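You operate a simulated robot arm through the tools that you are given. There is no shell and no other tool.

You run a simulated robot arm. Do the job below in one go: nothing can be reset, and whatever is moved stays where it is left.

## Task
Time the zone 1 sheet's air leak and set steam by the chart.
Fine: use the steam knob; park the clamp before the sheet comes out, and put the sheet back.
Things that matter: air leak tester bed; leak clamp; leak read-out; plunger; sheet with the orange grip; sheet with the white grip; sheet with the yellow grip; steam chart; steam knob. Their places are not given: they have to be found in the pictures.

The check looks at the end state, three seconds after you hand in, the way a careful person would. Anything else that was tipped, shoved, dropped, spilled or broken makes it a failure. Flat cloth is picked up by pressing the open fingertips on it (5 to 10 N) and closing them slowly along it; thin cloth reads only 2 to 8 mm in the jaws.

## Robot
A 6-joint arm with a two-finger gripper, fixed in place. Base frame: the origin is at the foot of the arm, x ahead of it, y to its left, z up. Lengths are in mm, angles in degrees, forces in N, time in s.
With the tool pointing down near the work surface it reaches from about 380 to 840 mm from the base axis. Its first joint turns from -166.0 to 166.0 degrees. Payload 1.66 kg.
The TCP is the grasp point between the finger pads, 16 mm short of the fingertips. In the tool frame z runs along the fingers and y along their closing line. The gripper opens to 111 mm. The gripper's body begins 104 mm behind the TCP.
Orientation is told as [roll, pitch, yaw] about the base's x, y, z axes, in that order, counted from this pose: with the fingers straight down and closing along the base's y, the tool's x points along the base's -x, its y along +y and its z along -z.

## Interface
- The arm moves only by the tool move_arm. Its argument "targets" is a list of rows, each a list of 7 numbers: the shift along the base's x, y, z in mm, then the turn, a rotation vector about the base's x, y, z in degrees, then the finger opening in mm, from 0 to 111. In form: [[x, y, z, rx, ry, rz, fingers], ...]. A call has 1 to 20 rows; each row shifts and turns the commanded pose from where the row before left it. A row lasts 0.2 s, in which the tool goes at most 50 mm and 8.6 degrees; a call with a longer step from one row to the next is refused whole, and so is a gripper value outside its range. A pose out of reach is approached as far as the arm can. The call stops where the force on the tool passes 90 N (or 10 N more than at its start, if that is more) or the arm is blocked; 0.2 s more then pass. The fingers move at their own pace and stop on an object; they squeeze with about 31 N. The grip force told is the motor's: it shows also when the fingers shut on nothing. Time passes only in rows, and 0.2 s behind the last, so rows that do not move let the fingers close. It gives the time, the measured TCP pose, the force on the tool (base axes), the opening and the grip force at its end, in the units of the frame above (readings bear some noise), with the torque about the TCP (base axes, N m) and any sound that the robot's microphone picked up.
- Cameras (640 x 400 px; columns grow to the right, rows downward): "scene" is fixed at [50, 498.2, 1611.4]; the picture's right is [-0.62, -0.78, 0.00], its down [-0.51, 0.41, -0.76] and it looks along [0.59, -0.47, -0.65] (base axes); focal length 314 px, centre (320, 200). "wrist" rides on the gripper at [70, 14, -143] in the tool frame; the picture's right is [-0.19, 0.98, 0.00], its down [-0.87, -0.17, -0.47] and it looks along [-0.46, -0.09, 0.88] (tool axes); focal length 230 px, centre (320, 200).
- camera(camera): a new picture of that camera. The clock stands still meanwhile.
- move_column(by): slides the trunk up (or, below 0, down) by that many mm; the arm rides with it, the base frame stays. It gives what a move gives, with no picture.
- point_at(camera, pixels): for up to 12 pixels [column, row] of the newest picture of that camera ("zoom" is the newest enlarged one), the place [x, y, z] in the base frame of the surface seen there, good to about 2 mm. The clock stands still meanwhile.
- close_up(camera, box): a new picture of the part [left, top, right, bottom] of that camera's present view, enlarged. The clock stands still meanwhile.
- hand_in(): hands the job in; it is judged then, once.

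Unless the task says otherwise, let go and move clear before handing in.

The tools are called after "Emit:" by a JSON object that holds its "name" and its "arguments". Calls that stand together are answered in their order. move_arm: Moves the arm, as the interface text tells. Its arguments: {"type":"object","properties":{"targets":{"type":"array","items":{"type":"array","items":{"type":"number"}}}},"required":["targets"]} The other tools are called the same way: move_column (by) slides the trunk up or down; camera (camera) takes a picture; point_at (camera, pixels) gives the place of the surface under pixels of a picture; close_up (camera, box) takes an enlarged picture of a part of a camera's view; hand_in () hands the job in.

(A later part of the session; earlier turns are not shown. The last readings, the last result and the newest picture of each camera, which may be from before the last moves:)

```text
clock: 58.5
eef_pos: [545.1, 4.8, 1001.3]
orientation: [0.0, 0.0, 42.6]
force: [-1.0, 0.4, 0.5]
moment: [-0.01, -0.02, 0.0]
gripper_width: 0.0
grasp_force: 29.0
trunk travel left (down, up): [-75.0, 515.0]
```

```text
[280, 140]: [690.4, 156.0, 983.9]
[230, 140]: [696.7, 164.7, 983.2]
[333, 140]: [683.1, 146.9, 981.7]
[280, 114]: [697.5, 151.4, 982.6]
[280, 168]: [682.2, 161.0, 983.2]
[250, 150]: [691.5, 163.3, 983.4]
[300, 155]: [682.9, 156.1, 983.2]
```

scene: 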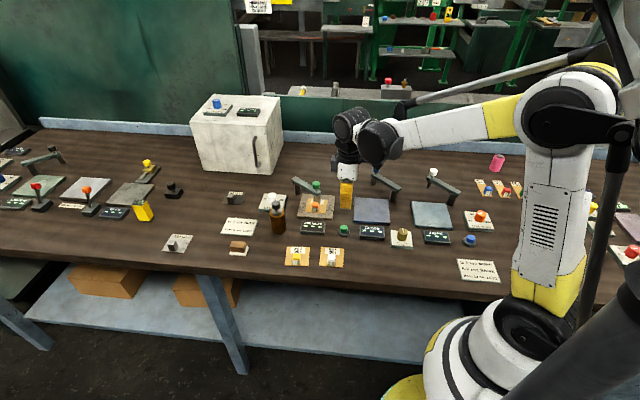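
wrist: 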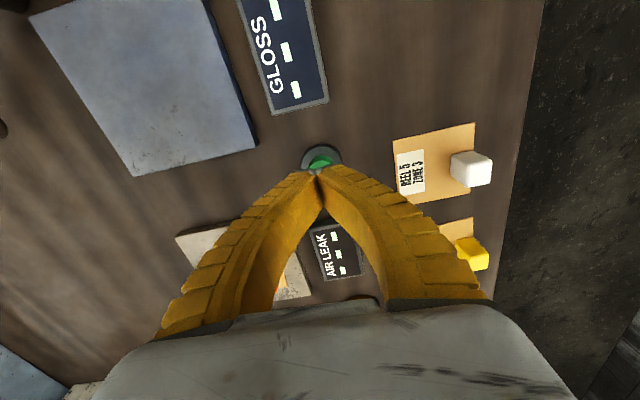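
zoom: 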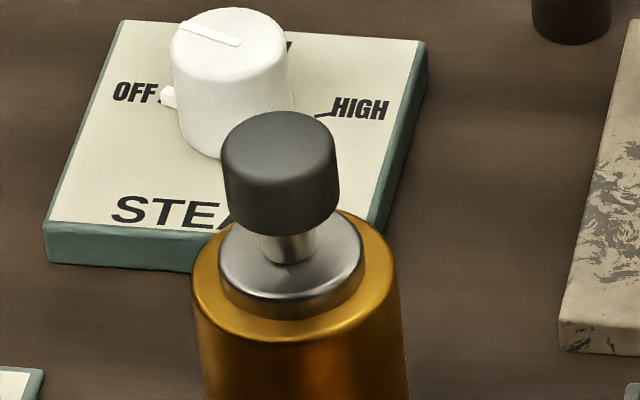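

The plunger knob's top centre is at (690,156), z≈983. I'll rise and move over it.

Emit:
{"name": "move_arm", "arguments": {"targets": [[0, 0, 40, 0, 0, 0, 0], [24.2, 25.2, 0, 0, 0, 0, 0], [24.2, 25.2, 0, 0, 0, 0, 0], [24.2, 25.2, 0, 0, 0, 0, 0], [24.2, 25.2, 0, 0, 0, 0, 0], [24.2, 25.2, 0, 0, 0, 0, 0], [24.2, 25.2, 0, 0, 0, 0, 0], [0, 0, 0, 0, 0, 0, 0]]}}

Emit:
{"name": "close_up", "arguments": {"camera": "scene", "box": [250, 160, 350, 245]}}

Emit:
{"name": "camera", "arguments": {"camera": "wrist"}}

```text
clock: 60.3
eef_pos: [690.7, 157.0, 1041.1]
orientation: [0.0, 0.1, 42.5]
force: [-0.1, 0.7, -0.1]
moment: [-0.03, -0.01, -0.03]
gripper_width: 0.0
grasp_force: 28.5
trunk travel left (down, up): [-75.0, 515.0]
```

```text
4.71 times, centred on (300, 202) of scene
```

zoom: 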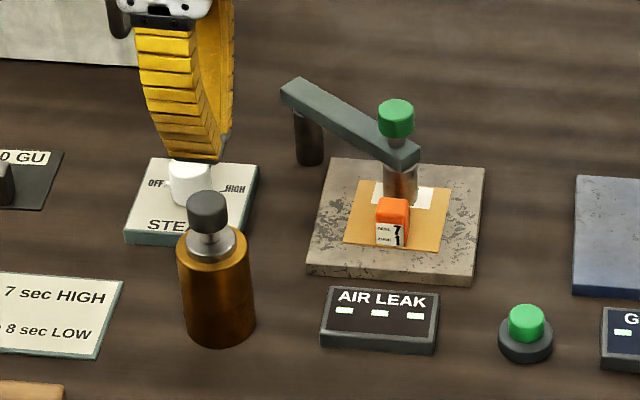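

```text
taken
```

wrist: 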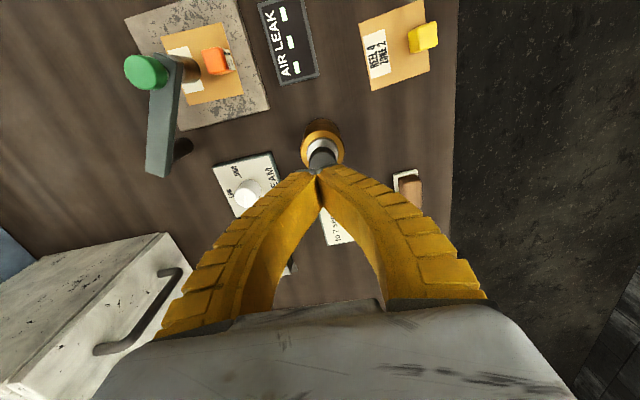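

Fingertips are right above the black knob. I'll press down in small steps.

Emit:
{"name": "move_arm", "arguments": {"targets": [[0, 0, -20, 0, 0, 0, 0], [0, 0, -16, 0, 0, 0, 0], [0, 0, -3, 0, 0, 0, 0], [0, 0, -2, 0, 0, 0, 0], [0, 0, -2, 0, 0, 0, 0]]}}

Emit:
{"name": "close_up", "arguments": {"camera": "scene", "box": [250, 160, 350, 245]}}

```text
clock: 61.5
eef_pos: [691.4, 156.5, 998.5]
orientation: [-0.1, 0.0, 42.6]
force: [0.1, 0.4, -0.5]
moment: [0.03, 0.02, 0.01]
gripper_width: 0.1
grasp_force: 28.7
trunk travel left (down, up): [-75.0, 515.0]
```

```text
4.71 times, centred on (300, 202) of scene
```

zoom: 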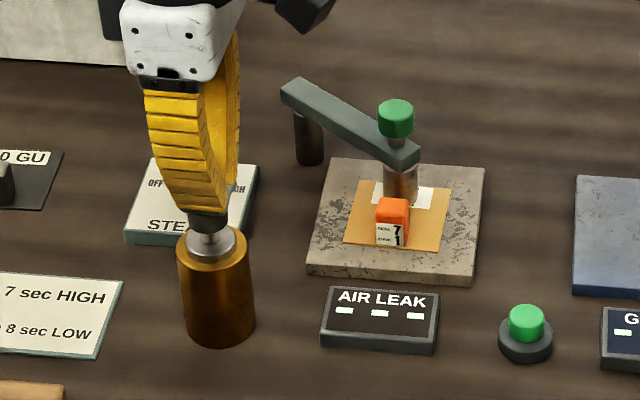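

The tips are right at the knob's top. Pressing on in 1.5–2 mm steps.

Emit:
{"name": "move_arm", "arguments": {"targets": [[0, 0, -2, 0, 0, 0, 0], [0, 0, -2, 0, 0, 0, 0]]}}

Emit:
{"name": "close_up", "arguments": {"camera": "scene", "box": [250, 160, 350, 245]}}

```text
clock: 62.1
eef_pos: [690.4, 155.5, 994.4]
orientation: [0.0, 0.1, 42.6]
force: [0.9, 0.7, 7.7]
moment: [0.01, -0.03, 0.0]
gripper_width: 6.0
grasp_force: 28.5
trunk travel left (down, up): [-75.0, 515.0]
```

```text
4.71 times, centred on (300, 202) of scene
```

zoom: 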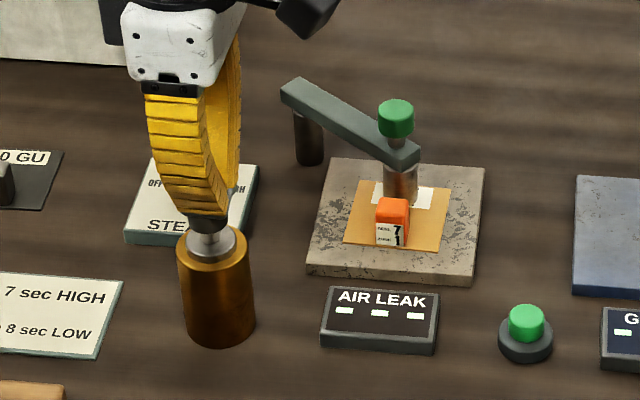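

Force 7.7 N — spring-like. Continue pressing.

Emit:
{"name": "move_arm", "arguments": {"targets": [[0, 0, -2, 0, 0, 0, 0], [0, 0, -2, 0, 0, 0, 0]]}}

Emit:
{"name": "close_up", "arguments": {"camera": "scene", "box": [250, 160, 350, 245]}}

```text
clock: 62.7
eef_pos: [688.3, 156.7, 992.8]
orientation: [0.0, 0.0, 42.6]
force: [1.4, 0.3, 18.2]
moment: [0.01, -0.05, 0.01]
gripper_width: 6.0
grasp_force: 28.6
trunk travel left (down, up): [-75.0, 515.0]
```

```text
4.71 times, centred on (300, 202) of scene
```

zoom: 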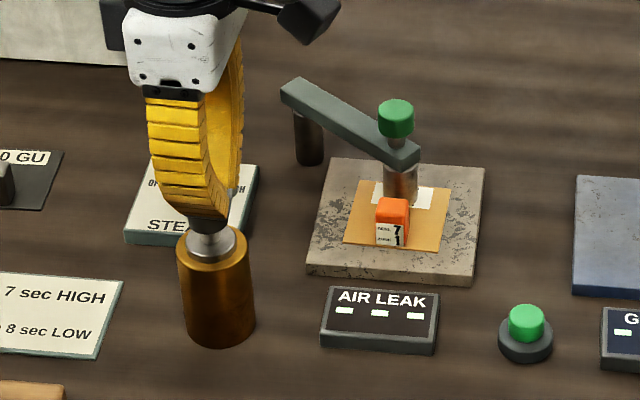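

Force is up to 18 N. I'll zoom in to see whether the plunger has moved down.

Emit:
{"name": "close_up", "arguments": {"camera": "scene", "box": [262, 192, 296, 222]}}

Emit:
{"name": "point_at", "arguments": {"camera": "zoom", "pixels": [[280, 190], [280, 200], [280, 215], [290, 240], [320, 275], [260, 190], [300, 190]]}}

```text
13.33 times, centred on (279, 207) of scene
```

zoom: 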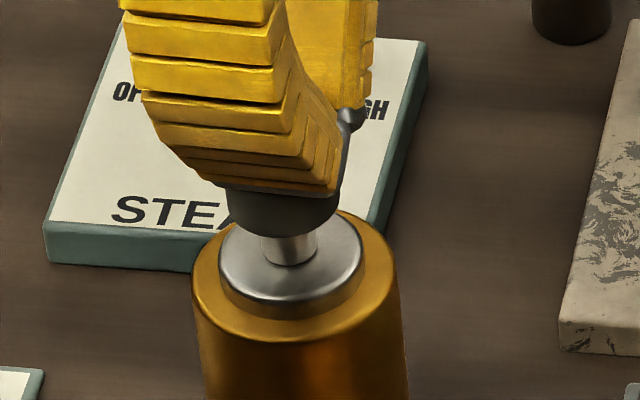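

```text
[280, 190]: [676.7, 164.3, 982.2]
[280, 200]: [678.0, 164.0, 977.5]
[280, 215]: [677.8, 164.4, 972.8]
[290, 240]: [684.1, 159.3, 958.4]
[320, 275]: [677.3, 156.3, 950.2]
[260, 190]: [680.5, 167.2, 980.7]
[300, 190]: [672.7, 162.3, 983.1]
```

The black knob hasn't moved relative to the collar at 18 N. I'll hold this push a second to see if it yields slowly, before trying to pull it up.

Emit:
{"name": "move_arm", "arguments": {"targets": [[0, 0, 0, 0, 0, 0, 0], [0, 0, 0, 0, 0, 0, 0], [0, 0, 0, 0, 0, 0, 0], [0, 0, 0, 0, 0, 0, 0]]}}

Emit:
{"name": "close_up", "arguments": {"camera": "scene", "box": [262, 192, 342, 242]}}

```text
clock: 63.7
eef_pos: [688.5, 157.7, 993.4]
orientation: [0.0, 0.0, 42.6]
force: [-0.4, 0.3, 18.5]
moment: [0.0, -0.02, 0.06]
gripper_width: 6.2
grasp_force: 28.6
trunk travel left (down, up): [-75.0, 515.0]
```

```text
8.00 times, centred on (302, 217) of scene
```

zoom: 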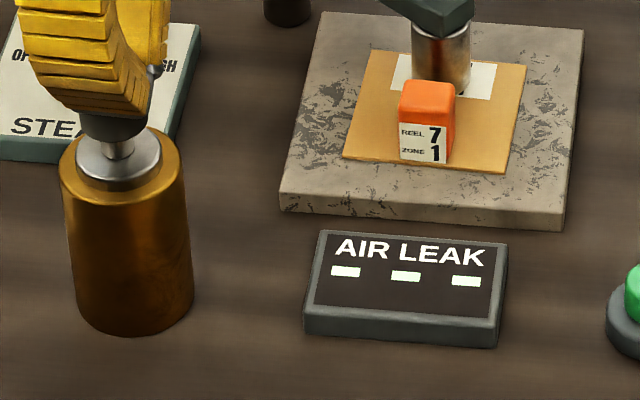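

It does not yield downward, so the plunger is at the bottom and must be drawn up. I'll rise, open, and lower around the knob.

Emit:
{"name": "move_arm", "arguments": {"targets": [[0, 0, 20, 0, 0, 0, 0], [0, 0, 25, 0, 0, 0, 0], [0, 0, 0, 0, 0, 0, 48], [0, 0, 0, 0, 0, 0, 48], [0, 0, -20, 0, 0, 0, 48], [0, 0, -20, 0, 0, 0, 48], [0, 0, -15, 0, 0, 0, 48], [0, 0, -7, 0, 0, 0, 48], [0, 0, 0, 0, 0, 0, 48]]}}

Emit:
{"name": "close_up", "arguments": {"camera": "scene", "box": [252, 182, 306, 222]}}

Emit:
{"name": "camera", "arguments": {"camera": "wrist"}}

```text
clock: 65.7
eef_pos: [690.6, 156.9, 973.0]
orientation: [0.0, 0.1, 42.6]
force: [-0.6, 0.0, 0.7]
moment: [-0.01, 0.01, -0.05]
gripper_width: 50.1
grasp_force: 1.5
trunk travel left (down, up): [-75.0, 515.0]
```

```text
10.00 times, centred on (279, 202) of scene
```

zoom: 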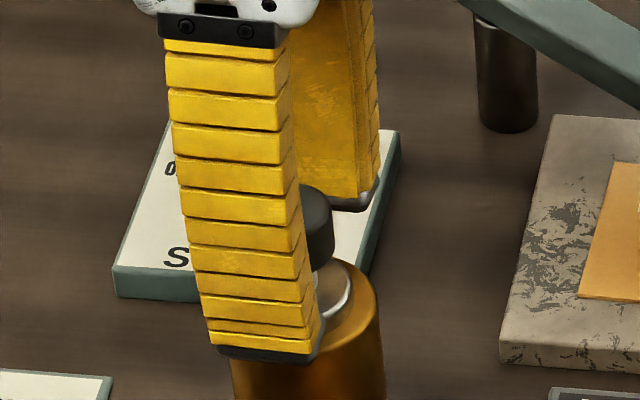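

```text
taken
```

wrist: 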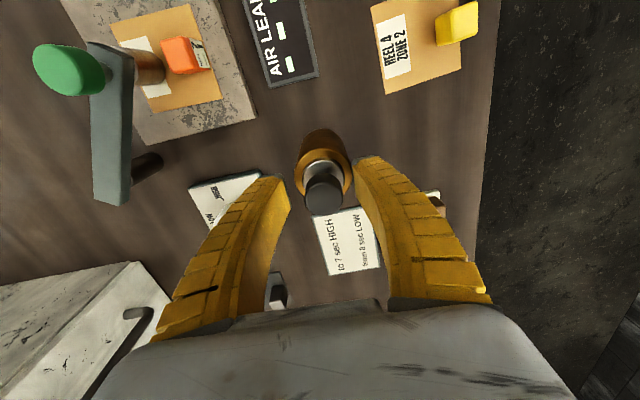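

The knob is centred between the pads. I'll raise 2 mm for clearance over the collar and close on the knob.

Emit:
{"name": "move_arm", "arguments": {"targets": [[0, 0, 2, 0, 0, 0, 40], [0, 0, 0, 0, 0, 0, 30], [0, 0, 0, 0, 0, 0, 20], [0, 0, 0, 0, 0, 0, 10], [0, 0, 0, 0, 0, 0, 0], [0, 0, 0, 0, 0, 0, 0]]}}

Emit:
{"name": "close_up", "arguments": {"camera": "scene", "box": [252, 182, 332, 242]}}

```text
clock: 67.1
eef_pos: [688.9, 158.7, 976.5]
orientation: [0.0, 0.1, 42.6]
force: [-13.0, 14.8, -1.1]
moment: [0.4, -0.25, 0.13]
gripper_width: 19.8
grasp_force: 34.5
trunk travel left (down, up): [-75.0, 515.0]
```

```text
6.67 times, centred on (292, 212) of scene
```

zoom: 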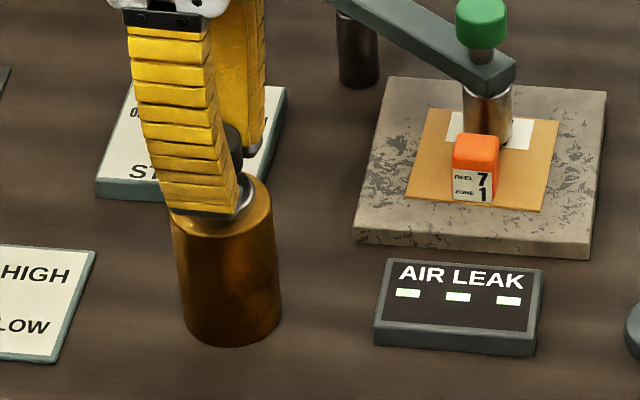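

The closing pushes the tool by ~20 N along the near direction, so the knob is about 3 mm off toward the bench edge. I'll shift to centre the grip.

Emit:
{"name": "move_arm", "arguments": {"targets": [[-1, 1.1, 0, 0, 0, 0, 0], [-1, 1.1, 0, 0, 0, 0, 0], [0, 0, 0, 0, 0, 0, 0]]}}

```text
clock: 67.9
eef_pos: [688.5, 157.9, 976.2]
orientation: [-0.1, 0.0, 42.6]
force: [4.9, 5.1, 3.8]
moment: [0.27, -0.13, 0.04]
gripper_width: 19.8
grasp_force: 33.8
trunk travel left (down, up): [-75.0, 515.0]
```

The side force is mostly relieved. Now I pull up gently by a few millimetres and look.

Emit:
{"name": "move_arm", "arguments": {"targets": [[0, 0, 2, 0, 0, 0, 0], [0, 0, 2, 0, 0, 0, 0], [0, 0, 2, 0, 0, 0, 0]]}}

Emit:
{"name": "close_up", "arguments": {"camera": "scene", "box": [252, 182, 332, 242]}}

```text
clock: 68.7
eef_pos: [688.9, 158.4, 982.2]
orientation: [0.0, 0.1, 42.6]
force: [6.4, 1.2, -1.3]
moment: [0.19, -0.16, 0.05]
gripper_width: 19.5
grasp_force: 34.1
trunk travel left (down, up): [-75.0, 515.0]
```

```text
6.67 times, centred on (292, 212) of scene
```

zoom: 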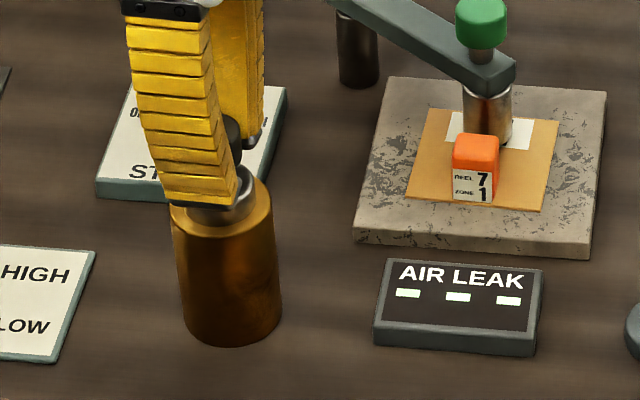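

It rises with only ~1 N resistance and the brass body stays put, so the plunger is drawing out. Continue pulling up.

Emit:
{"name": "move_arm", "arguments": {"targets": [[0, 0, 4, 0, 0, 0, 0], [0, 0, 4, 0, 0, 0, 0], [0, 0, 4, 0, 0, 0, 0]]}}

Emit:
{"name": "close_up", "arguments": {"camera": "scene", "box": [252, 172, 332, 242]}}

```text
clock: 69.5
eef_pos: [689.0, 157.6, 993.3]
orientation: [-0.1, 0.0, 42.5]
force: [3.6, -2.0, -1.2]
moment: [0.19, -0.16, 0.08]
gripper_width: 19.3
grasp_force: 33.9
trunk travel left (down, up): [-75.0, 515.0]
```

```text
5.71 times, centred on (292, 207) of scene
```

zoom: 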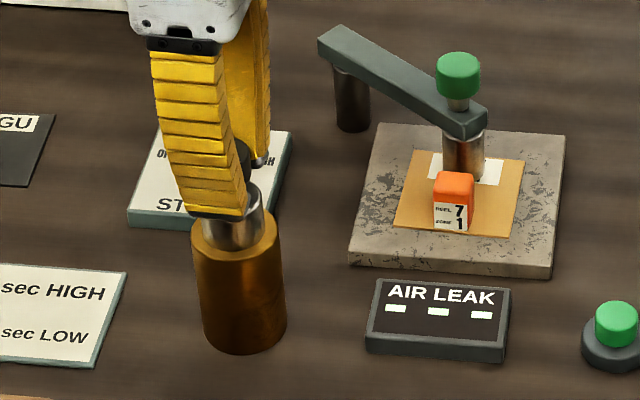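

The silver piston is clearly rising out of the brass cylinder. Keep pulling.

Emit:
{"name": "move_arm", "arguments": {"targets": [[0, 0, 4, 0, 0, 0, 0], [0, 0, 4, 0, 0, 0, 0], [0, 0, 4, 0, 0, 0, 0]]}}

Emit:
{"name": "close_up", "arguments": {"camera": "scene", "box": [252, 172, 332, 242]}}

```text
clock: 70.3
eef_pos: [689.8, 158.6, 1006.0]
orientation: [0.0, 0.0, 42.7]
force: [3.5, -3.1, -0.8]
moment: [0.12, -0.05, 0.05]
gripper_width: 19.2
grasp_force: 33.9
trunk travel left (down, up): [-75.0, 515.0]
```

```text
5.71 times, centred on (292, 207) of scene
```

zoom: 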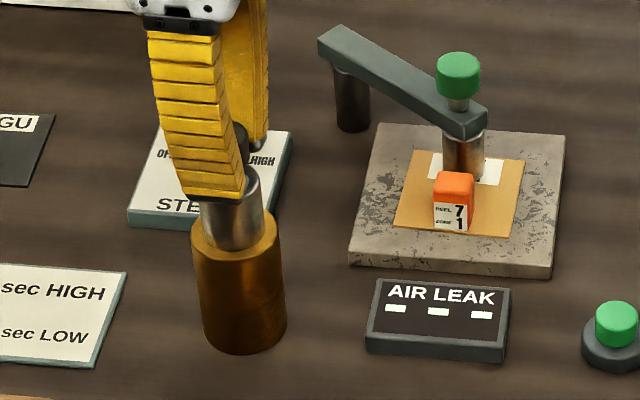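

Piston out ~30 mm. Continue carefully.

Emit:
{"name": "move_arm", "arguments": {"targets": [[0, 0, 3, 0, 0, 0, 0], [0, 0, 3, 0, 0, 0, 0], [0, 0, 3, 0, 0, 0, 0]]}}

Emit:
{"name": "close_up", "arguments": {"camera": "scene", "box": [252, 172, 332, 242]}}

```text
clock: 71.1
eef_pos: [686.8, 158.2, 1014.0]
orientation: [0.0, 0.1, 42.6]
force: [5.2, -6.2, -1.7]
moment: [0.09, -0.11, 0.08]
gripper_width: 18.9
grasp_force: 34.6
trunk travel left (down, up): [-75.0, 515.0]
```

```text
5.71 times, centred on (292, 207) of scene
```

zoom: 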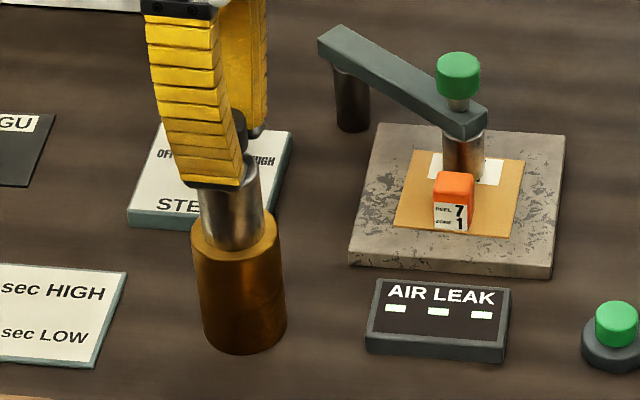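

Still rising freely (38 mm). Continue in 3 mm steps watching for the stop.

Emit:
{"name": "move_arm", "arguments": {"targets": [[0, 0, 3, 0, 0, 0, 0], [0, 0, 3, 0, 0, 0, 0], [0, 0, 3, 0, 0, 0, 0]]}}

Emit:
{"name": "close_up", "arguments": {"camera": "scene", "box": [252, 172, 332, 242]}}

```text
clock: 71.9
eef_pos: [689.1, 158.8, 1023.7]
orientation: [0.1, 0.1, 42.6]
force: [6.4, -5.4, -1.4]
moment: [0.21, -0.21, 0.07]
gripper_width: 18.6
grasp_force: 33.9
trunk travel left (down, up): [-75.0, 515.0]
```

```text
5.71 times, centred on (292, 207) of scene
```

zoom: 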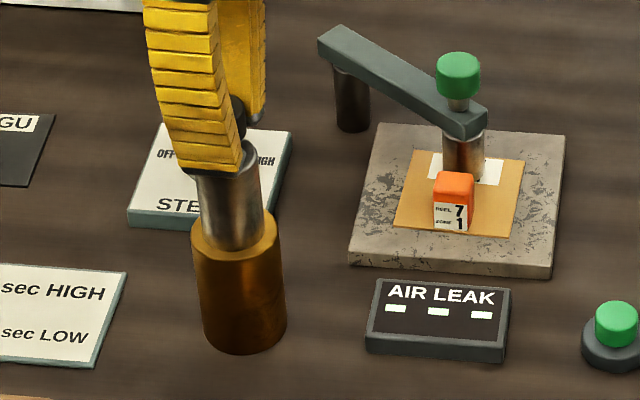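

Still moving (≈48 mm), no stop yet. Continue.

Emit:
{"name": "move_arm", "arguments": {"targets": [[0, 0, 3, 0, 0, 0, 0], [0, 0, 3, 0, 0, 0, 0], [0, 0, 2, 0, 0, 0, 0]]}}

Emit:
{"name": "close_up", "arguments": {"camera": "scene", "box": [252, 172, 332, 242]}}

```text
clock: 72.7
eef_pos: [689.9, 158.9, 1031.4]
orientation: [0.1, 0.1, 42.6]
force: [9.0, -3.8, -1.2]
moment: [0.07, -0.07, 0.07]
gripper_width: 18.7
grasp_force: 34.1
trunk travel left (down, up): [-75.0, 515.0]
```

```text
5.71 times, centred on (292, 207) of scene
```

zoom: 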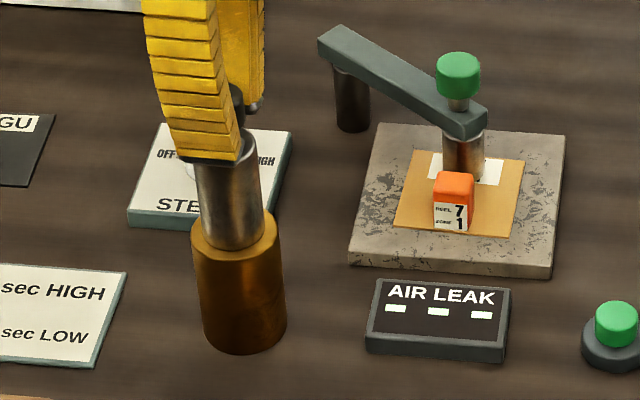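

Continuing up while easing the small side force.

Emit:
{"name": "move_arm", "arguments": {"targets": [[0.5, -0.3, 3, 0, 0, 0, 0], [0.5, -0.3, 3, 0, 0, 0, 0], [0, 0, 2, 0, 0, 0, 0]]}}

Emit:
{"name": "close_up", "arguments": {"camera": "scene", "box": [252, 172, 332, 242]}}

```text
clock: 73.5
eef_pos: [689.8, 158.9, 1038.9]
orientation: [0.0, 0.1, 42.8]
force: [-9.0, -2.8, -23.9]
moment: [-0.06, 0.1, 0.01]
gripper_width: 14.5
grasp_force: 33.9
trunk travel left (down, up): [-75.0, 515.0]
```

```text
5.71 times, centred on (292, 207) of scene
```

zoom: 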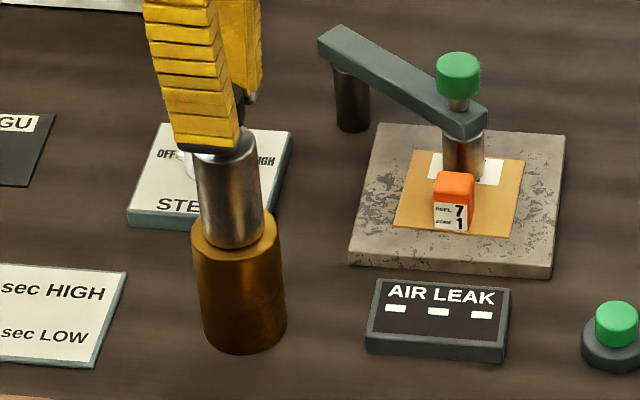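

Force −24 N: the plunger has hit its upper stop. I'll release it and watch it sink while noting the clock (73.5 s).

Emit:
{"name": "move_arm", "arguments": {"targets": [[0, 0, -1, 0, 0, 0, 50]]}}

Emit:
{"name": "close_up", "arguments": {"camera": "scene", "box": [252, 172, 332, 242]}}

```text
clock: 73.9
eef_pos: [689.0, 158.3, 1040.0]
orientation: [0.0, 0.0, 42.6]
force: [-0.2, 0.3, -0.9]
moment: [-0.01, 0.02, -0.01]
gripper_width: 52.2
grasp_force: 1.5
trunk travel left (down, up): [-75.0, 515.0]
```

```text
5.71 times, centred on (292, 207) of scene
```

zoom: 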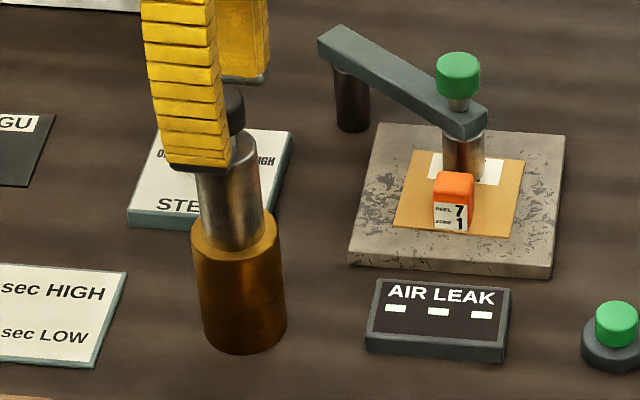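

The plunger is free at 73.9 s. I'll watch it and the read-out in short steps.

Emit:
{"name": "move_arm", "arguments": {"targets": [[0, 0, 0, 0, 0, 0, 50], [0, 0, 0, 0, 0, 0, 50], [0, 0, 0, 0, 0, 0, 50], [0, 0, 0, 0, 0, 0, 50]]}}

Emit:
{"name": "close_up", "arguments": {"camera": "scene", "box": [252, 172, 332, 242]}}

```text
clock: 74.9
eef_pos: [689.5, 159.1, 1039.5]
orientation: [-0.1, -0.1, 42.5]
force: [0.0, 0.5, 0.1]
moment: [0.02, 0.02, 0.02]
gripper_width: 52.0
grasp_force: 1.6
trunk travel left (down, up): [-75.0, 515.0]
```

```text
5.71 times, centred on (292, 207) of scene
```

zoom: 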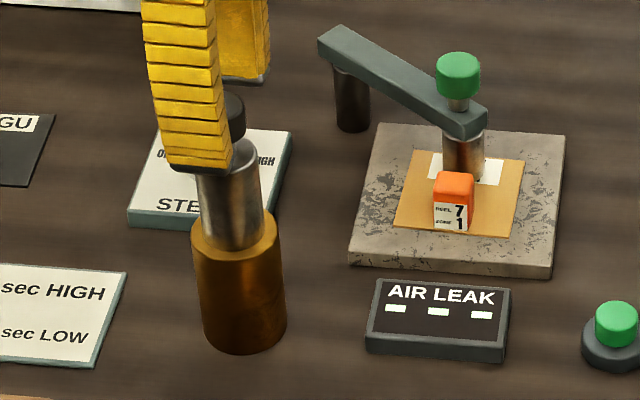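

It sinks slowly (~5–6 mm/s). Continue watching.

Emit:
{"name": "move_arm", "arguments": {"targets": [[0, 0, 15, 0, 0, 0, 50], [0, 0, 15, 0, 0, 0, 50], [0, 0, 0, 0, 0, 0, 50], [0, 0, 0, 0, 0, 0, 50]]}}

Emit:
{"name": "close_up", "arguments": {"camera": "scene", "box": [252, 172, 332, 242]}}

```text
clock: 75.9
eef_pos: [688.5, 158.4, 1068.3]
orientation: [0.0, 0.0, 42.6]
force: [-0.8, -0.3, -0.3]
moment: [0.0, -0.02, 0.01]
gripper_width: 52.2
grasp_force: 1.9
trunk travel left (down, up): [-75.0, 515.0]
```

```text
5.71 times, centred on (292, 207) of scene
```

zoom: 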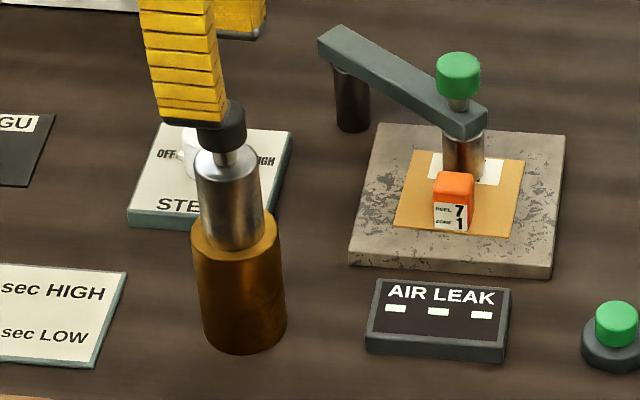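

Emit:
{"name": "move_arm", "arguments": {"targets": [[0, 0, 15, 0, 0, 0, 50], [0, 0, 15, 0, 0, 0, 50], [0, 0, 0, 0, 0, 0, 50], [0, 0, 0, 0, 0, 0, 50], [0, 0, 0, 0, 0, 0, 50], [0, 0, 0, 0, 0, 0, 50]]}}

Emit:
{"name": "close_up", "arguments": {"camera": "scene", "box": [252, 172, 332, 242]}}

```text
clock: 77.3
eef_pos: [690.4, 159.1, 1098.0]
orientation: [0.0, 0.1, 42.7]
force: [-0.8, 0.3, -0.2]
moment: [0.0, 0.02, 0.0]
gripper_width: 52.2
grasp_force: 1.9
trunk travel left (down, up): [-75.0, 515.0]
```

```text
5.71 times, centred on (292, 207) of scene
```

zoom: 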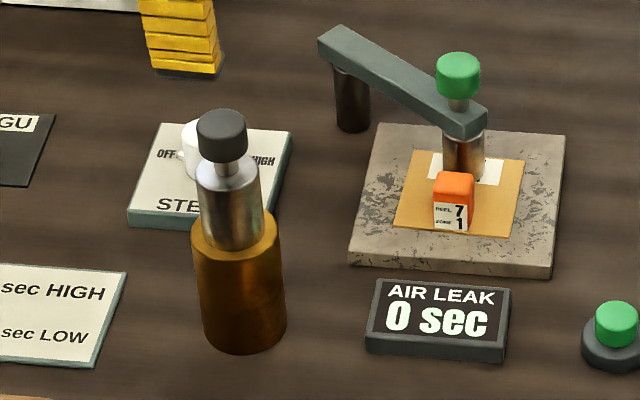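

The read-out has started: "0 sec". I'll keep watching until it stops.

Emit:
{"name": "move_arm", "arguments": {"targets": [[0, 0, 0, 0, 0, 0, 50], [0, 0, 0, 0, 0, 0, 50], [0, 0, 0, 0, 0, 0, 50], [0, 0, 0, 0, 0, 0, 50], [0, 0, 0, 0, 0, 0, 50], [0, 0, 0, 0, 0, 0, 50], [0, 0, 0, 0, 0, 0, 50], [0, 0, 0, 0, 0, 0, 50], [0, 0, 0, 0, 0, 0, 50]]}}

Emit:
{"name": "close_up", "arguments": {"camera": "scene", "box": [252, 172, 332, 242]}}

```text
clock: 79.3
eef_pos: [689.4, 158.0, 1098.2]
orientation: [0.0, -0.1, 42.6]
force: [-0.1, -0.4, -0.1]
moment: [0.02, 0.02, 0.0]
gripper_width: 52.2
grasp_force: 1.5
trunk travel left (down, up): [-75.0, 515.0]
```

```text
5.71 times, centred on (292, 207) of scene
```

zoom: 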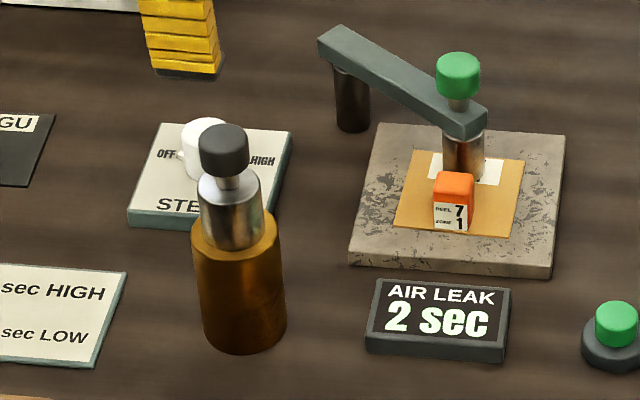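

Counting: "2 sec" at 79.3 s. Keep waiting.

Emit:
{"name": "move_arm", "arguments": {"targets": [[0, 0, 0, 0, 0, 0, 50], [0, 0, 0, 0, 0, 0, 50], [0, 0, 0, 0, 0, 0, 50], [0, 0, 0, 0, 0, 0, 50], [0, 0, 0, 0, 0, 0, 50], [0, 0, 0, 0, 0, 0, 50], [0, 0, 0, 0, 0, 0, 50], [0, 0, 0, 0, 0, 0, 50], [0, 0, 0, 0, 0, 0, 50], [0, 0, 0, 0, 0, 0, 50], [0, 0, 0, 0, 0, 0, 50], [0, 0, 0, 0, 0, 0, 50]]}}

Emit:
{"name": "close_up", "arguments": {"camera": "scene", "box": [252, 172, 332, 242]}}

```text
clock: 81.9
eef_pos: [688.3, 159.2, 1098.4]
orientation: [0.0, 0.0, 42.6]
force: [-0.2, 0.2, -0.3]
moment: [0.01, -0.01, 0.03]
gripper_width: 52.3
grasp_force: 1.5
trunk travel left (down, up): [-75.0, 515.0]
```

```text
5.71 times, centred on (292, 207) of scene
```

zoom: 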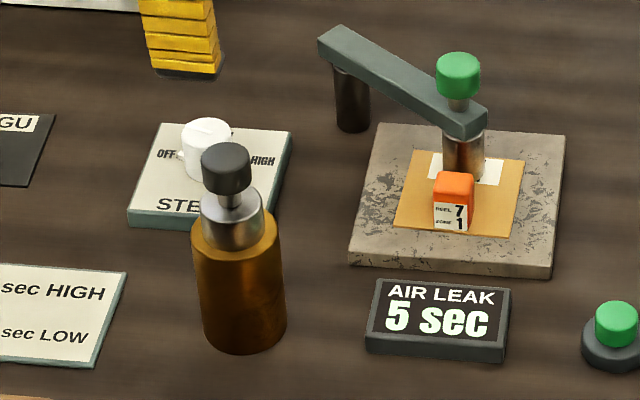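

"5 sec" at 81.9 s and the plunger is still sinking. Keep waiting.

Emit:
{"name": "move_arm", "arguments": {"targets": [[0, 0, 0, 0, 0, 0, 50], [0, 0, 0, 0, 0, 0, 50], [0, 0, 0, 0, 0, 0, 50], [0, 0, 0, 0, 0, 0, 50], [0, 0, 0, 0, 0, 0, 50], [0, 0, 0, 0, 0, 0, 50], [0, 0, 0, 0, 0, 0, 50], [0, 0, 0, 0, 0, 0, 50], [0, 0, 0, 0, 0, 0, 50]]}}

Emit:
{"name": "close_up", "arguments": {"camera": "scene", "box": [252, 172, 332, 242]}}

```text
clock: 83.9
eef_pos: [689.2, 158.5, 1098.4]
orientation: [0.0, 0.0, 42.5]
force: [0.4, 0.4, 0.1]
moment: [-0.02, 0.0, -0.02]
gripper_width: 52.2
grasp_force: 1.6
trunk travel left (down, up): [-75.0, 515.0]
```

```text
5.71 times, centred on (292, 207) of scene
```

zoom: 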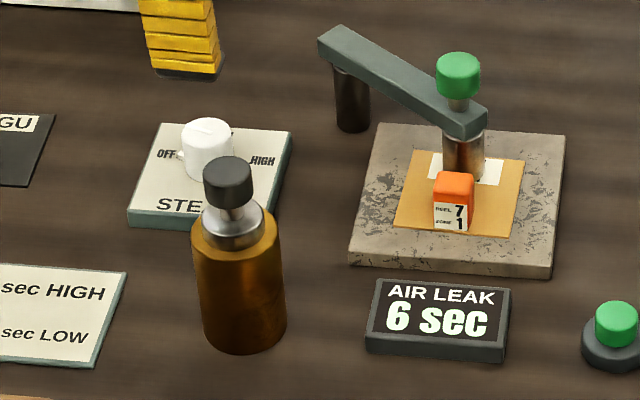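

"6 sec" now; I'll wait more to confirm it has stopped.

Emit:
{"name": "move_arm", "arguments": {"targets": [[0, 0, 0, 0, 0, 0, 50], [0, 0, 0, 0, 0, 0, 50], [0, 0, 0, 0, 0, 0, 50], [0, 0, 0, 0, 0, 0, 50], [0, 0, 0, 0, 0, 0, 50], [0, 0, 0, 0, 0, 0, 50], [0, 0, 0, 0, 0, 0, 50], [0, 0, 0, 0, 0, 0, 50], [0, 0, 0, 0, 0, 0, 50], [0, 0, 0, 0, 0, 0, 50], [0, 0, 0, 0, 0, 0, 50], [0, 0, 0, 0, 0, 0, 50]]}}

Emit:
{"name": "close_up", "arguments": {"camera": "scene", "box": [252, 172, 332, 242]}}

Emit:
{"name": "close_up", "arguments": {"camera": "scene", "box": [215, 210, 265, 245]}}

```text
clock: 86.5
eef_pos: [689.8, 158.2, 1097.6]
orientation: [0.0, 0.0, 42.6]
force: [0.3, -0.2, 0.5]
moment: [-0.01, 0.01, 0.01]
gripper_width: 52.3
grasp_force: 1.8
trunk travel left (down, up): [-75.0, 515.0]
```

```text
5.71 times, centred on (292, 207) of scene
```

zoom: 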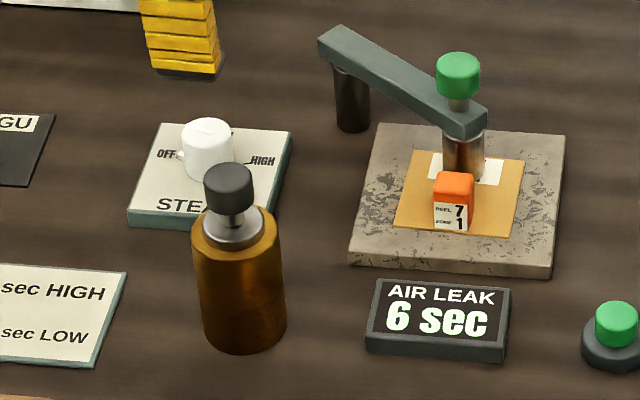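

```text
11.43 times, centred on (240, 228) of scene
```

zoom: 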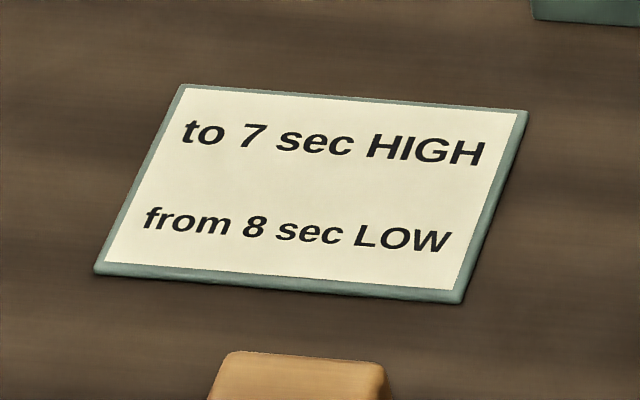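

The read-out has settled at "6 sec", and the chart says "to 7 sec HIGH". Before parking the clamp I'll go back over the green knob and check that the clamp truly was against its stop.

Emit:
{"name": "move_arm", "arguments": {"targets": [[2.2, -33.3, -14, 0, 0, 0, 50], [2.2, -33.3, -14, 0, 0, 0, 50], [2.2, -33.3, -14, 0, 0, 0, 50], [2.2, -33.3, -14, 0, 0, 0, 50], [2.2, -33.3, -14, 0, 0, 0, 50], [0, 0, 0, 0, 0, 0, 50]]}}

Emit:
{"name": "camera", "arguments": {"camera": "wrist"}}

Emit:
{"name": "close_up", "arguments": {"camera": "scene", "box": [252, 160, 362, 242]}}

Emit:
{"name": "point_at", "arguments": {"camera": "wrist", "pixels": [[320, 175], [320, 165], [330, 175], [310, 175], [320, 185]]}}

```text
clock: 87.9
eef_pos: [699.5, -8.3, 1028.2]
orientation: [-0.1, 0.0, 42.5]
force: [0.2, 0.0, -0.1]
moment: [0.0, 0.01, -0.03]
gripper_width: 52.0
grasp_force: 1.4
trunk travel left (down, up): [-75.0, 515.0]
```

```text
taken
```

wrist: 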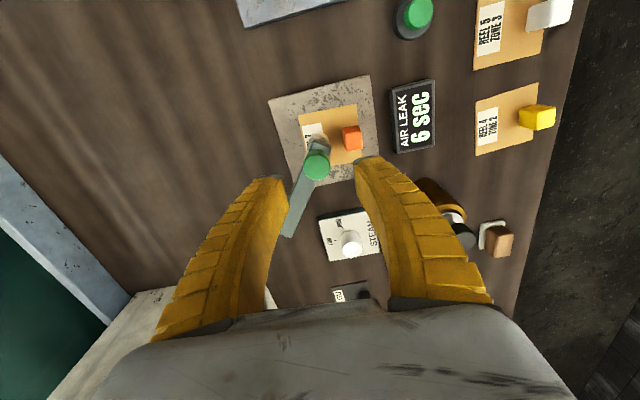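

```text
4.88 times, centred on (307, 201) of scene
```

zoom: 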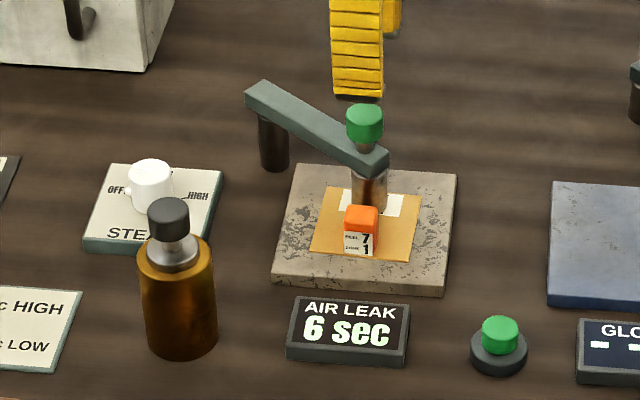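

```text
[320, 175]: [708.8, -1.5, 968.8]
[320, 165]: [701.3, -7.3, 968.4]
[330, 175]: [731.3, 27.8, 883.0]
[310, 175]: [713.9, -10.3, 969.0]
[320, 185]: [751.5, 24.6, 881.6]
```

Read-out holds "6 sec". The knob is at wrist pixel (316,165); I'll pin its centre and descend around it.

Emit:
{"name": "point_at", "arguments": {"camera": "wrist", "pixels": [[316, 165], [316, 152], [316, 178], [305, 165], [328, 165]]}}

Emit:
{"name": "move_arm", "arguments": {"targets": [[2, -0.5, -22, 0, 0, 0, 50], [0, 0, -22, 0, 0, 0, 50], [0, 0, -22, 0, 0, 0, 50], [0, 0, 0, 0, 0, 0, 50]]}}

Emit:
{"name": "camera", "arguments": {"camera": "wrist"}}

```text
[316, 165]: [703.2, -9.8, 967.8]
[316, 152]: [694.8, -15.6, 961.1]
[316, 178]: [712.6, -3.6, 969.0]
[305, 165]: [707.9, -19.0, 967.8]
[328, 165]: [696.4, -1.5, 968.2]
```

```text
clock: 88.9
eef_pos: [703.0, -9.0, 962.5]
orientation: [0.1, 0.0, 42.6]
force: [0.1, -0.4, 0.0]
moment: [0.0, 0.01, 0.01]
gripper_width: 52.2
grasp_force: 1.1
trunk travel left (down, up): [-75.0, 515.0]
```

```text
taken
```

wrist: 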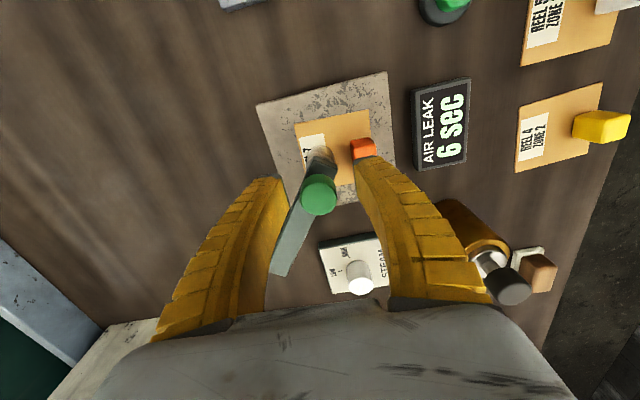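

The fingers straddle the knob. I'll close on it and push lightly toward "closed" to verify the stop.

Emit:
{"name": "move_arm", "arguments": {"targets": [[0, 0, 0, 0, 0, 0, 34], [0, 0, 0, 0, 0, 0, 24], [0, 0, 0, 0, 0, 0, 16], [0, 0, 0, 0, 0, 0, 16]]}}

Emit:
{"name": "move_arm", "arguments": {"targets": [[-0.3, 2, 0, 0, 0, 0, 16], [-0.3, 2, 0, 0, 0, 0, 16], [0, 0, 0, 0, 0, 0, 16]]}}

Emit:
{"name": "point_at", "arguments": {"camera": "wrist", "pixels": [[319, 192]]}}

```text
clock: 89.9
eef_pos: [703.6, -8.7, 963.6]
orientation: [0.0, 0.0, 42.7]
force: [9.6, -5.8, 3.1]
moment: [0.39, -0.53, -0.16]
gripper_width: 22.1
grasp_force: 33.5
trunk travel left (down, up): [-75.0, 515.0]
```

```text
clock: 90.7
eef_pos: [703.8, -10.5, 962.8]
orientation: [-0.2, -0.1, 42.5]
force: [21.2, -33.0, 12.6]
moment: [-0.06, -0.32, -0.37]
gripper_width: 22.2
grasp_force: 33.4
trunk travel left (down, up): [-75.0, 515.0]
```

```text
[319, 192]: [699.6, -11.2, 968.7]
```

A 4 mm push met ~39 N with no motion, so the clamp was fully against its stop and the 6 s reading stands. Now I relax, loosen to a close cage, and swing the clamp back to its parked place.

Emit:
{"name": "move_arm", "arguments": {"targets": [[0.6, -4, 0, 0, 0, 0, 24], [0, 0, 0, 0, 0, 0, 24], [1.9, -9.0, 0, 0, 0, 0, 24], [2.8, -8.7, 0, 0, 0, 0, 24], [3.6, -8.5, 0, 0, 0, 0, 24], [4.4, -8.0, 0, 0, 0, 0, 24], [5.2, -7.6, 0, 0, 0, 0, 24]]}}

Emit:
{"name": "close_up", "arguments": {"camera": "scene", "box": [262, 150, 362, 225]}}

```text
clock: 92.3
eef_pos: [721.0, -50.2, 961.7]
orientation: [0.0, 0.0, 42.6]
force: [0.3, -0.3, 0.7]
moment: [-0.01, -0.02, 0.0]
gripper_width: 26.9
grasp_force: 1.5
trunk travel left (down, up): [-75.0, 515.0]
```

```text
5.33 times, centred on (312, 188) of scene
```

zoom: 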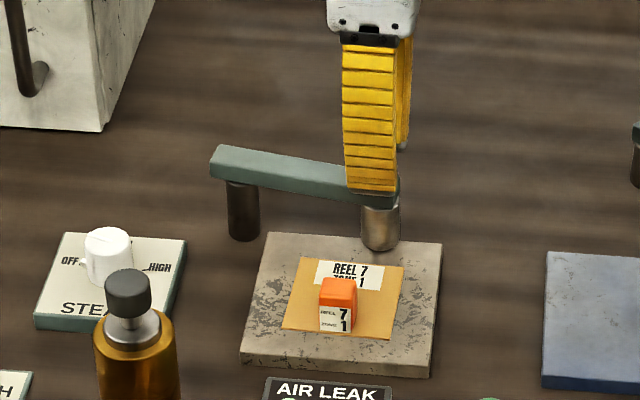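

The clamp is swinging back smoothly and the sheet stays put. I'll finish the arc to the parked position.

Emit:
{"name": "move_arm", "arguments": {"targets": [[5.9, -7.0, 0, 0, 0, 0, 24], [6.6, -6.4, 0, 0, 0, 0, 24], [7.2, -5.7, 0, 0, 0, 0, 24], [7.7, -5.0, 0, 0, 0, 0, 24], [8.1, -4.2, 0, 0, 0, 0, 24], [8.5, -3.4, 0, 0, 0, 0, 24], [8.8, -2.6, 0, 0, 0, 0, 24], [9.0, -1.7, 0, 0, 0, 0, 24], [9.1, -0.8, 0, 0, 0, 0, 24], [0, 0, 0, 0, 0, 0, 24]]}}

Emit:
{"name": "camera", "arguments": {"camera": "wrist"}}

Emit:
{"name": "close_up", "arguments": {"camera": "scene", "box": [262, 150, 362, 225]}}

```text
clock: 94.5
eef_pos: [792.0, -87.3, 962.4]
orientation: [0.0, 0.0, 42.6]
force: [0.9, -1.0, -0.2]
moment: [-0.01, -0.01, 0.01]
gripper_width: 27.1
grasp_force: 2.2
trunk travel left (down, up): [-75.0, 515.0]
```

```text
taken
```

wrist: 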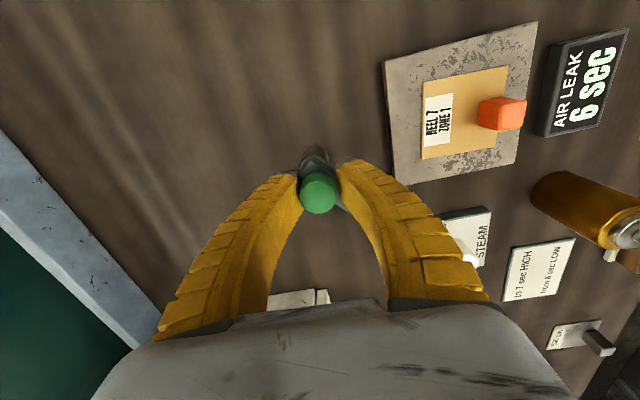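

```text
5.33 times, centred on (312, 188) of scene
```

zoom: 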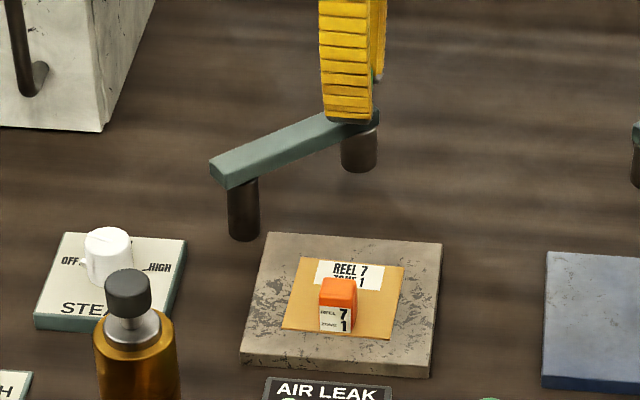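

The clamp is back about where it started. I'll nudge it 4 mm further to confirm it meets the park stop.

Emit:
{"name": "move_arm", "arguments": {"targets": [[2, 0.1, 0, 0, 0, 0, 24], [2, 0.2, 0, 0, 0, 0, 24], [0, 0, 0, 0, 0, 0, 24]]}}

Emit:
{"name": "point_at", "arguments": {"camera": "wrist", "pixels": [[318, 190]]}}

Emit:
{"name": "close_up", "arguments": {"camera": "wrist", "box": [260, 130, 380, 230]}}

```text
clock: 95.3
eef_pos: [795.0, -86.8, 962.8]
orientation: [0.0, 0.0, 42.6]
force: [0.2, 0.6, 0.4]
moment: [0.0, 0.0, 0.0]
gripper_width: 26.9
grasp_force: 2.0
trunk travel left (down, up): [-75.0, 515.0]
```

```text
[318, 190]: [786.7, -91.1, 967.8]
```

```text
4.00 times, centred on (320, 180) of wrist
```

zoom: 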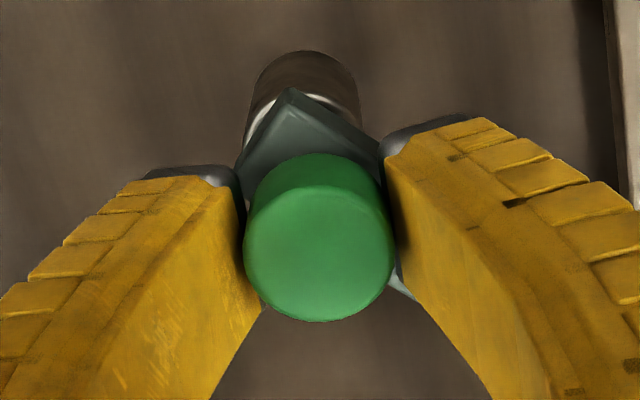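

Emit:
{"name": "point_at", "arguments": {"camera": "zoom", "pixels": [[318, 240], [318, 175], [318, 310], [255, 240], [385, 240]]}}

```text
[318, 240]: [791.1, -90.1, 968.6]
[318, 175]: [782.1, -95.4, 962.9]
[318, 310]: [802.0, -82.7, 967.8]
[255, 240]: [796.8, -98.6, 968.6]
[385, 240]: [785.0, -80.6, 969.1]
```

The clamp knob is back at (791,-89), its original parked place. I'll let go, rise, and measure the steam knob.

Emit:
{"name": "move_arm", "arguments": {"targets": [[0, 0, 0, 0, 0, 0, 48], [0, 0, 0, 0, 0, 0, 50], [0, 0, 25, 0, 0, 0, 50], [0, 0, 30, 0, 0, 0, 50], [0, 0, 30, 0, 0, 0, 50], [-20, 20, 0, 0, 0, 0, 50], [-20, 20, 0, 0, 0, 0, 50], [0, 0, 0, 0, 0, 0, 50]]}}

Emit:
{"name": "camera", "arguments": {"camera": "wrist"}}

Emit:
{"name": "close_up", "arguments": {"camera": "scene", "box": [252, 180, 302, 220]}}

```text
clock: 97.1
eef_pos: [754.2, -45.5, 1048.6]
orientation: [0.0, 0.0, 42.6]
force: [0.5, -0.4, 0.1]
moment: [-0.01, -0.02, 0.03]
gripper_width: 52.2
grasp_force: 2.0
trunk travel left (down, up): [-75.0, 515.0]
```

```text
taken
```

wrist: 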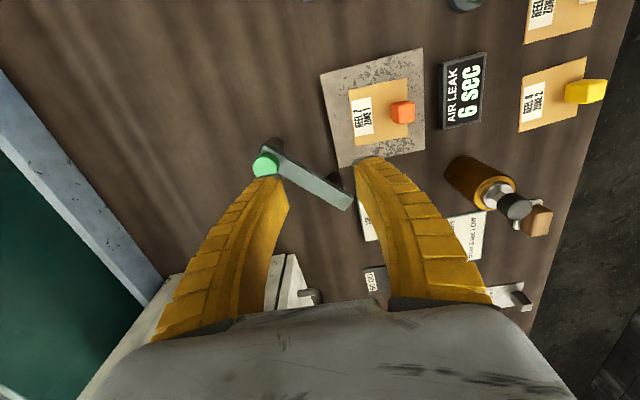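

```text
10.00 times, centred on (277, 200) of scene
```

zoom: 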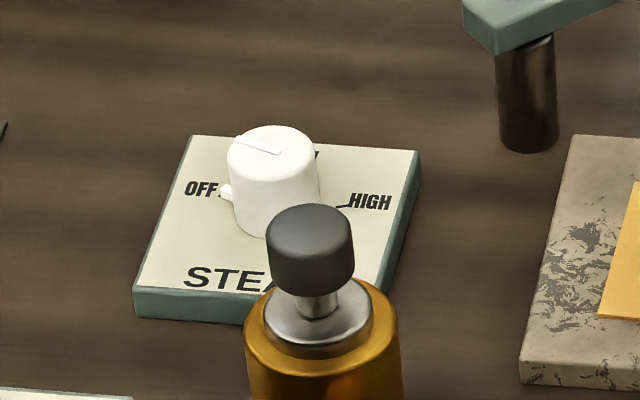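

Emit:
{"name": "point_at", "arguments": {"camera": "zoom", "pixels": [[272, 143], [272, 128], [232, 148], [312, 143], [260, 160], [240, 200], [223, 192], [215, 190], [345, 206], [260, 148], [240, 138], [190, 140]]}}

Emit:
{"name": "point_at", "arguments": {"camera": "zoom", "pixels": [[415, 155], [140, 285], [365, 290], [316, 155], [340, 208], [250, 145], [275, 155]]}}

```text
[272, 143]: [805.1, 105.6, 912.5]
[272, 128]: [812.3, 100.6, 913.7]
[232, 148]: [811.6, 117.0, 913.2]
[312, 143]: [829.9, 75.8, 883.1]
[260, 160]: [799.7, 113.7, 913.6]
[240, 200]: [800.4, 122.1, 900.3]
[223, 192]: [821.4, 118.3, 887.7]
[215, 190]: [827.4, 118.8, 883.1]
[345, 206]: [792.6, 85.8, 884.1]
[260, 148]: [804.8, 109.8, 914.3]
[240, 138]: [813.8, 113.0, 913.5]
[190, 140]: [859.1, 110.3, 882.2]
```

```text
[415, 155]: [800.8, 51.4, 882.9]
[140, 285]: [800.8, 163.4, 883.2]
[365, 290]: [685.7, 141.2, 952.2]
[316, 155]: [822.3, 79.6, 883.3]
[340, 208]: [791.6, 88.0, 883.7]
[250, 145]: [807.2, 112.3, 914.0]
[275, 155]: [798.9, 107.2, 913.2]
```

The steam knob's top centre is about (800.5,108.5), z≈913, with its pointer at OFF. I'll move above it to view the scale and refine angles.

Emit:
{"name": "move_arm", "arguments": {"targets": [[9.3, 30.8, -8, 0, 0, 0, 60], [9.3, 30.8, -8, 0, 0, 0, 60], [9.3, 30.8, -8, 0, 0, 0, 60], [9.3, 30.8, -8, 0, 0, 0, 60], [9.3, 30.8, -8, 0, 0, 0, 60], [0, 0, 0, 0, 0, 0, 60]]}}

Emit:
{"name": "camera", "arguments": {"camera": "wrist"}}

Emit:
{"name": "close_up", "arguments": {"camera": "wrist", "box": [260, 90, 380, 200]}}

```text
clock: 98.5
eef_pos: [801.8, 108.0, 1006.9]
orientation: [0.0, 0.1, 42.6]
force: [0.2, 1.5, -0.2]
moment: [-0.01, 0.03, -0.01]
gripper_width: 62.0
grasp_force: 1.2
trunk travel left (down, up): [-75.0, 515.0]
```

```text
taken
```

wrist: 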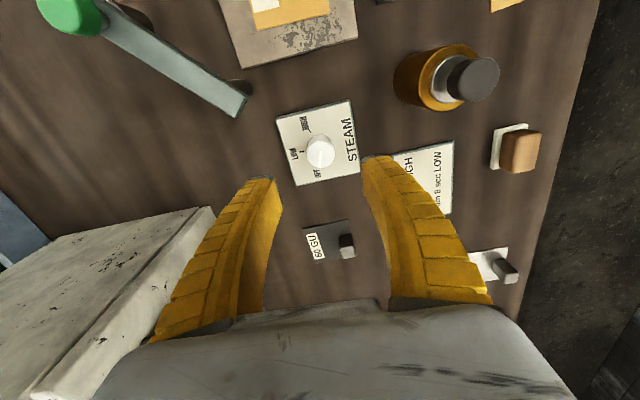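

```text
3.64 times, centred on (320, 145) of wrist
```

zoom: 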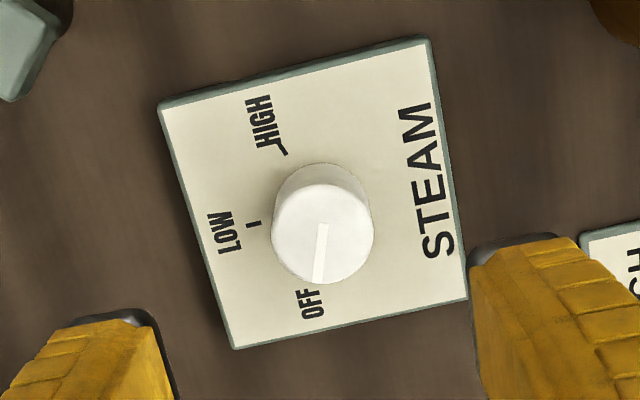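

The scale is clear: HIGH tick at (282,150), LOW tick at (253,224), pointer line at OFF. I'll measure these to get angles.

Emit:
{"name": "point_at", "arguments": {"camera": "zoom", "pixels": [[253, 224], [282, 150], [313, 303], [322, 226], [318, 280], [322, 232], [275, 230], [371, 236], [165, 108], [430, 42], [463, 297], [237, 345]]}}

```text
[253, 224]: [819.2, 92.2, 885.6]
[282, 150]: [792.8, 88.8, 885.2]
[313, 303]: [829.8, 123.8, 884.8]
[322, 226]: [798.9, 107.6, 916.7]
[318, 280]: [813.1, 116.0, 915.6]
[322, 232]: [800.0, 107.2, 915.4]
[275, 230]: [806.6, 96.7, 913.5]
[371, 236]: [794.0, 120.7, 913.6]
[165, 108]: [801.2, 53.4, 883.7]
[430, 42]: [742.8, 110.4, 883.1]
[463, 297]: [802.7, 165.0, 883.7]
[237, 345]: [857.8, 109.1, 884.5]
```

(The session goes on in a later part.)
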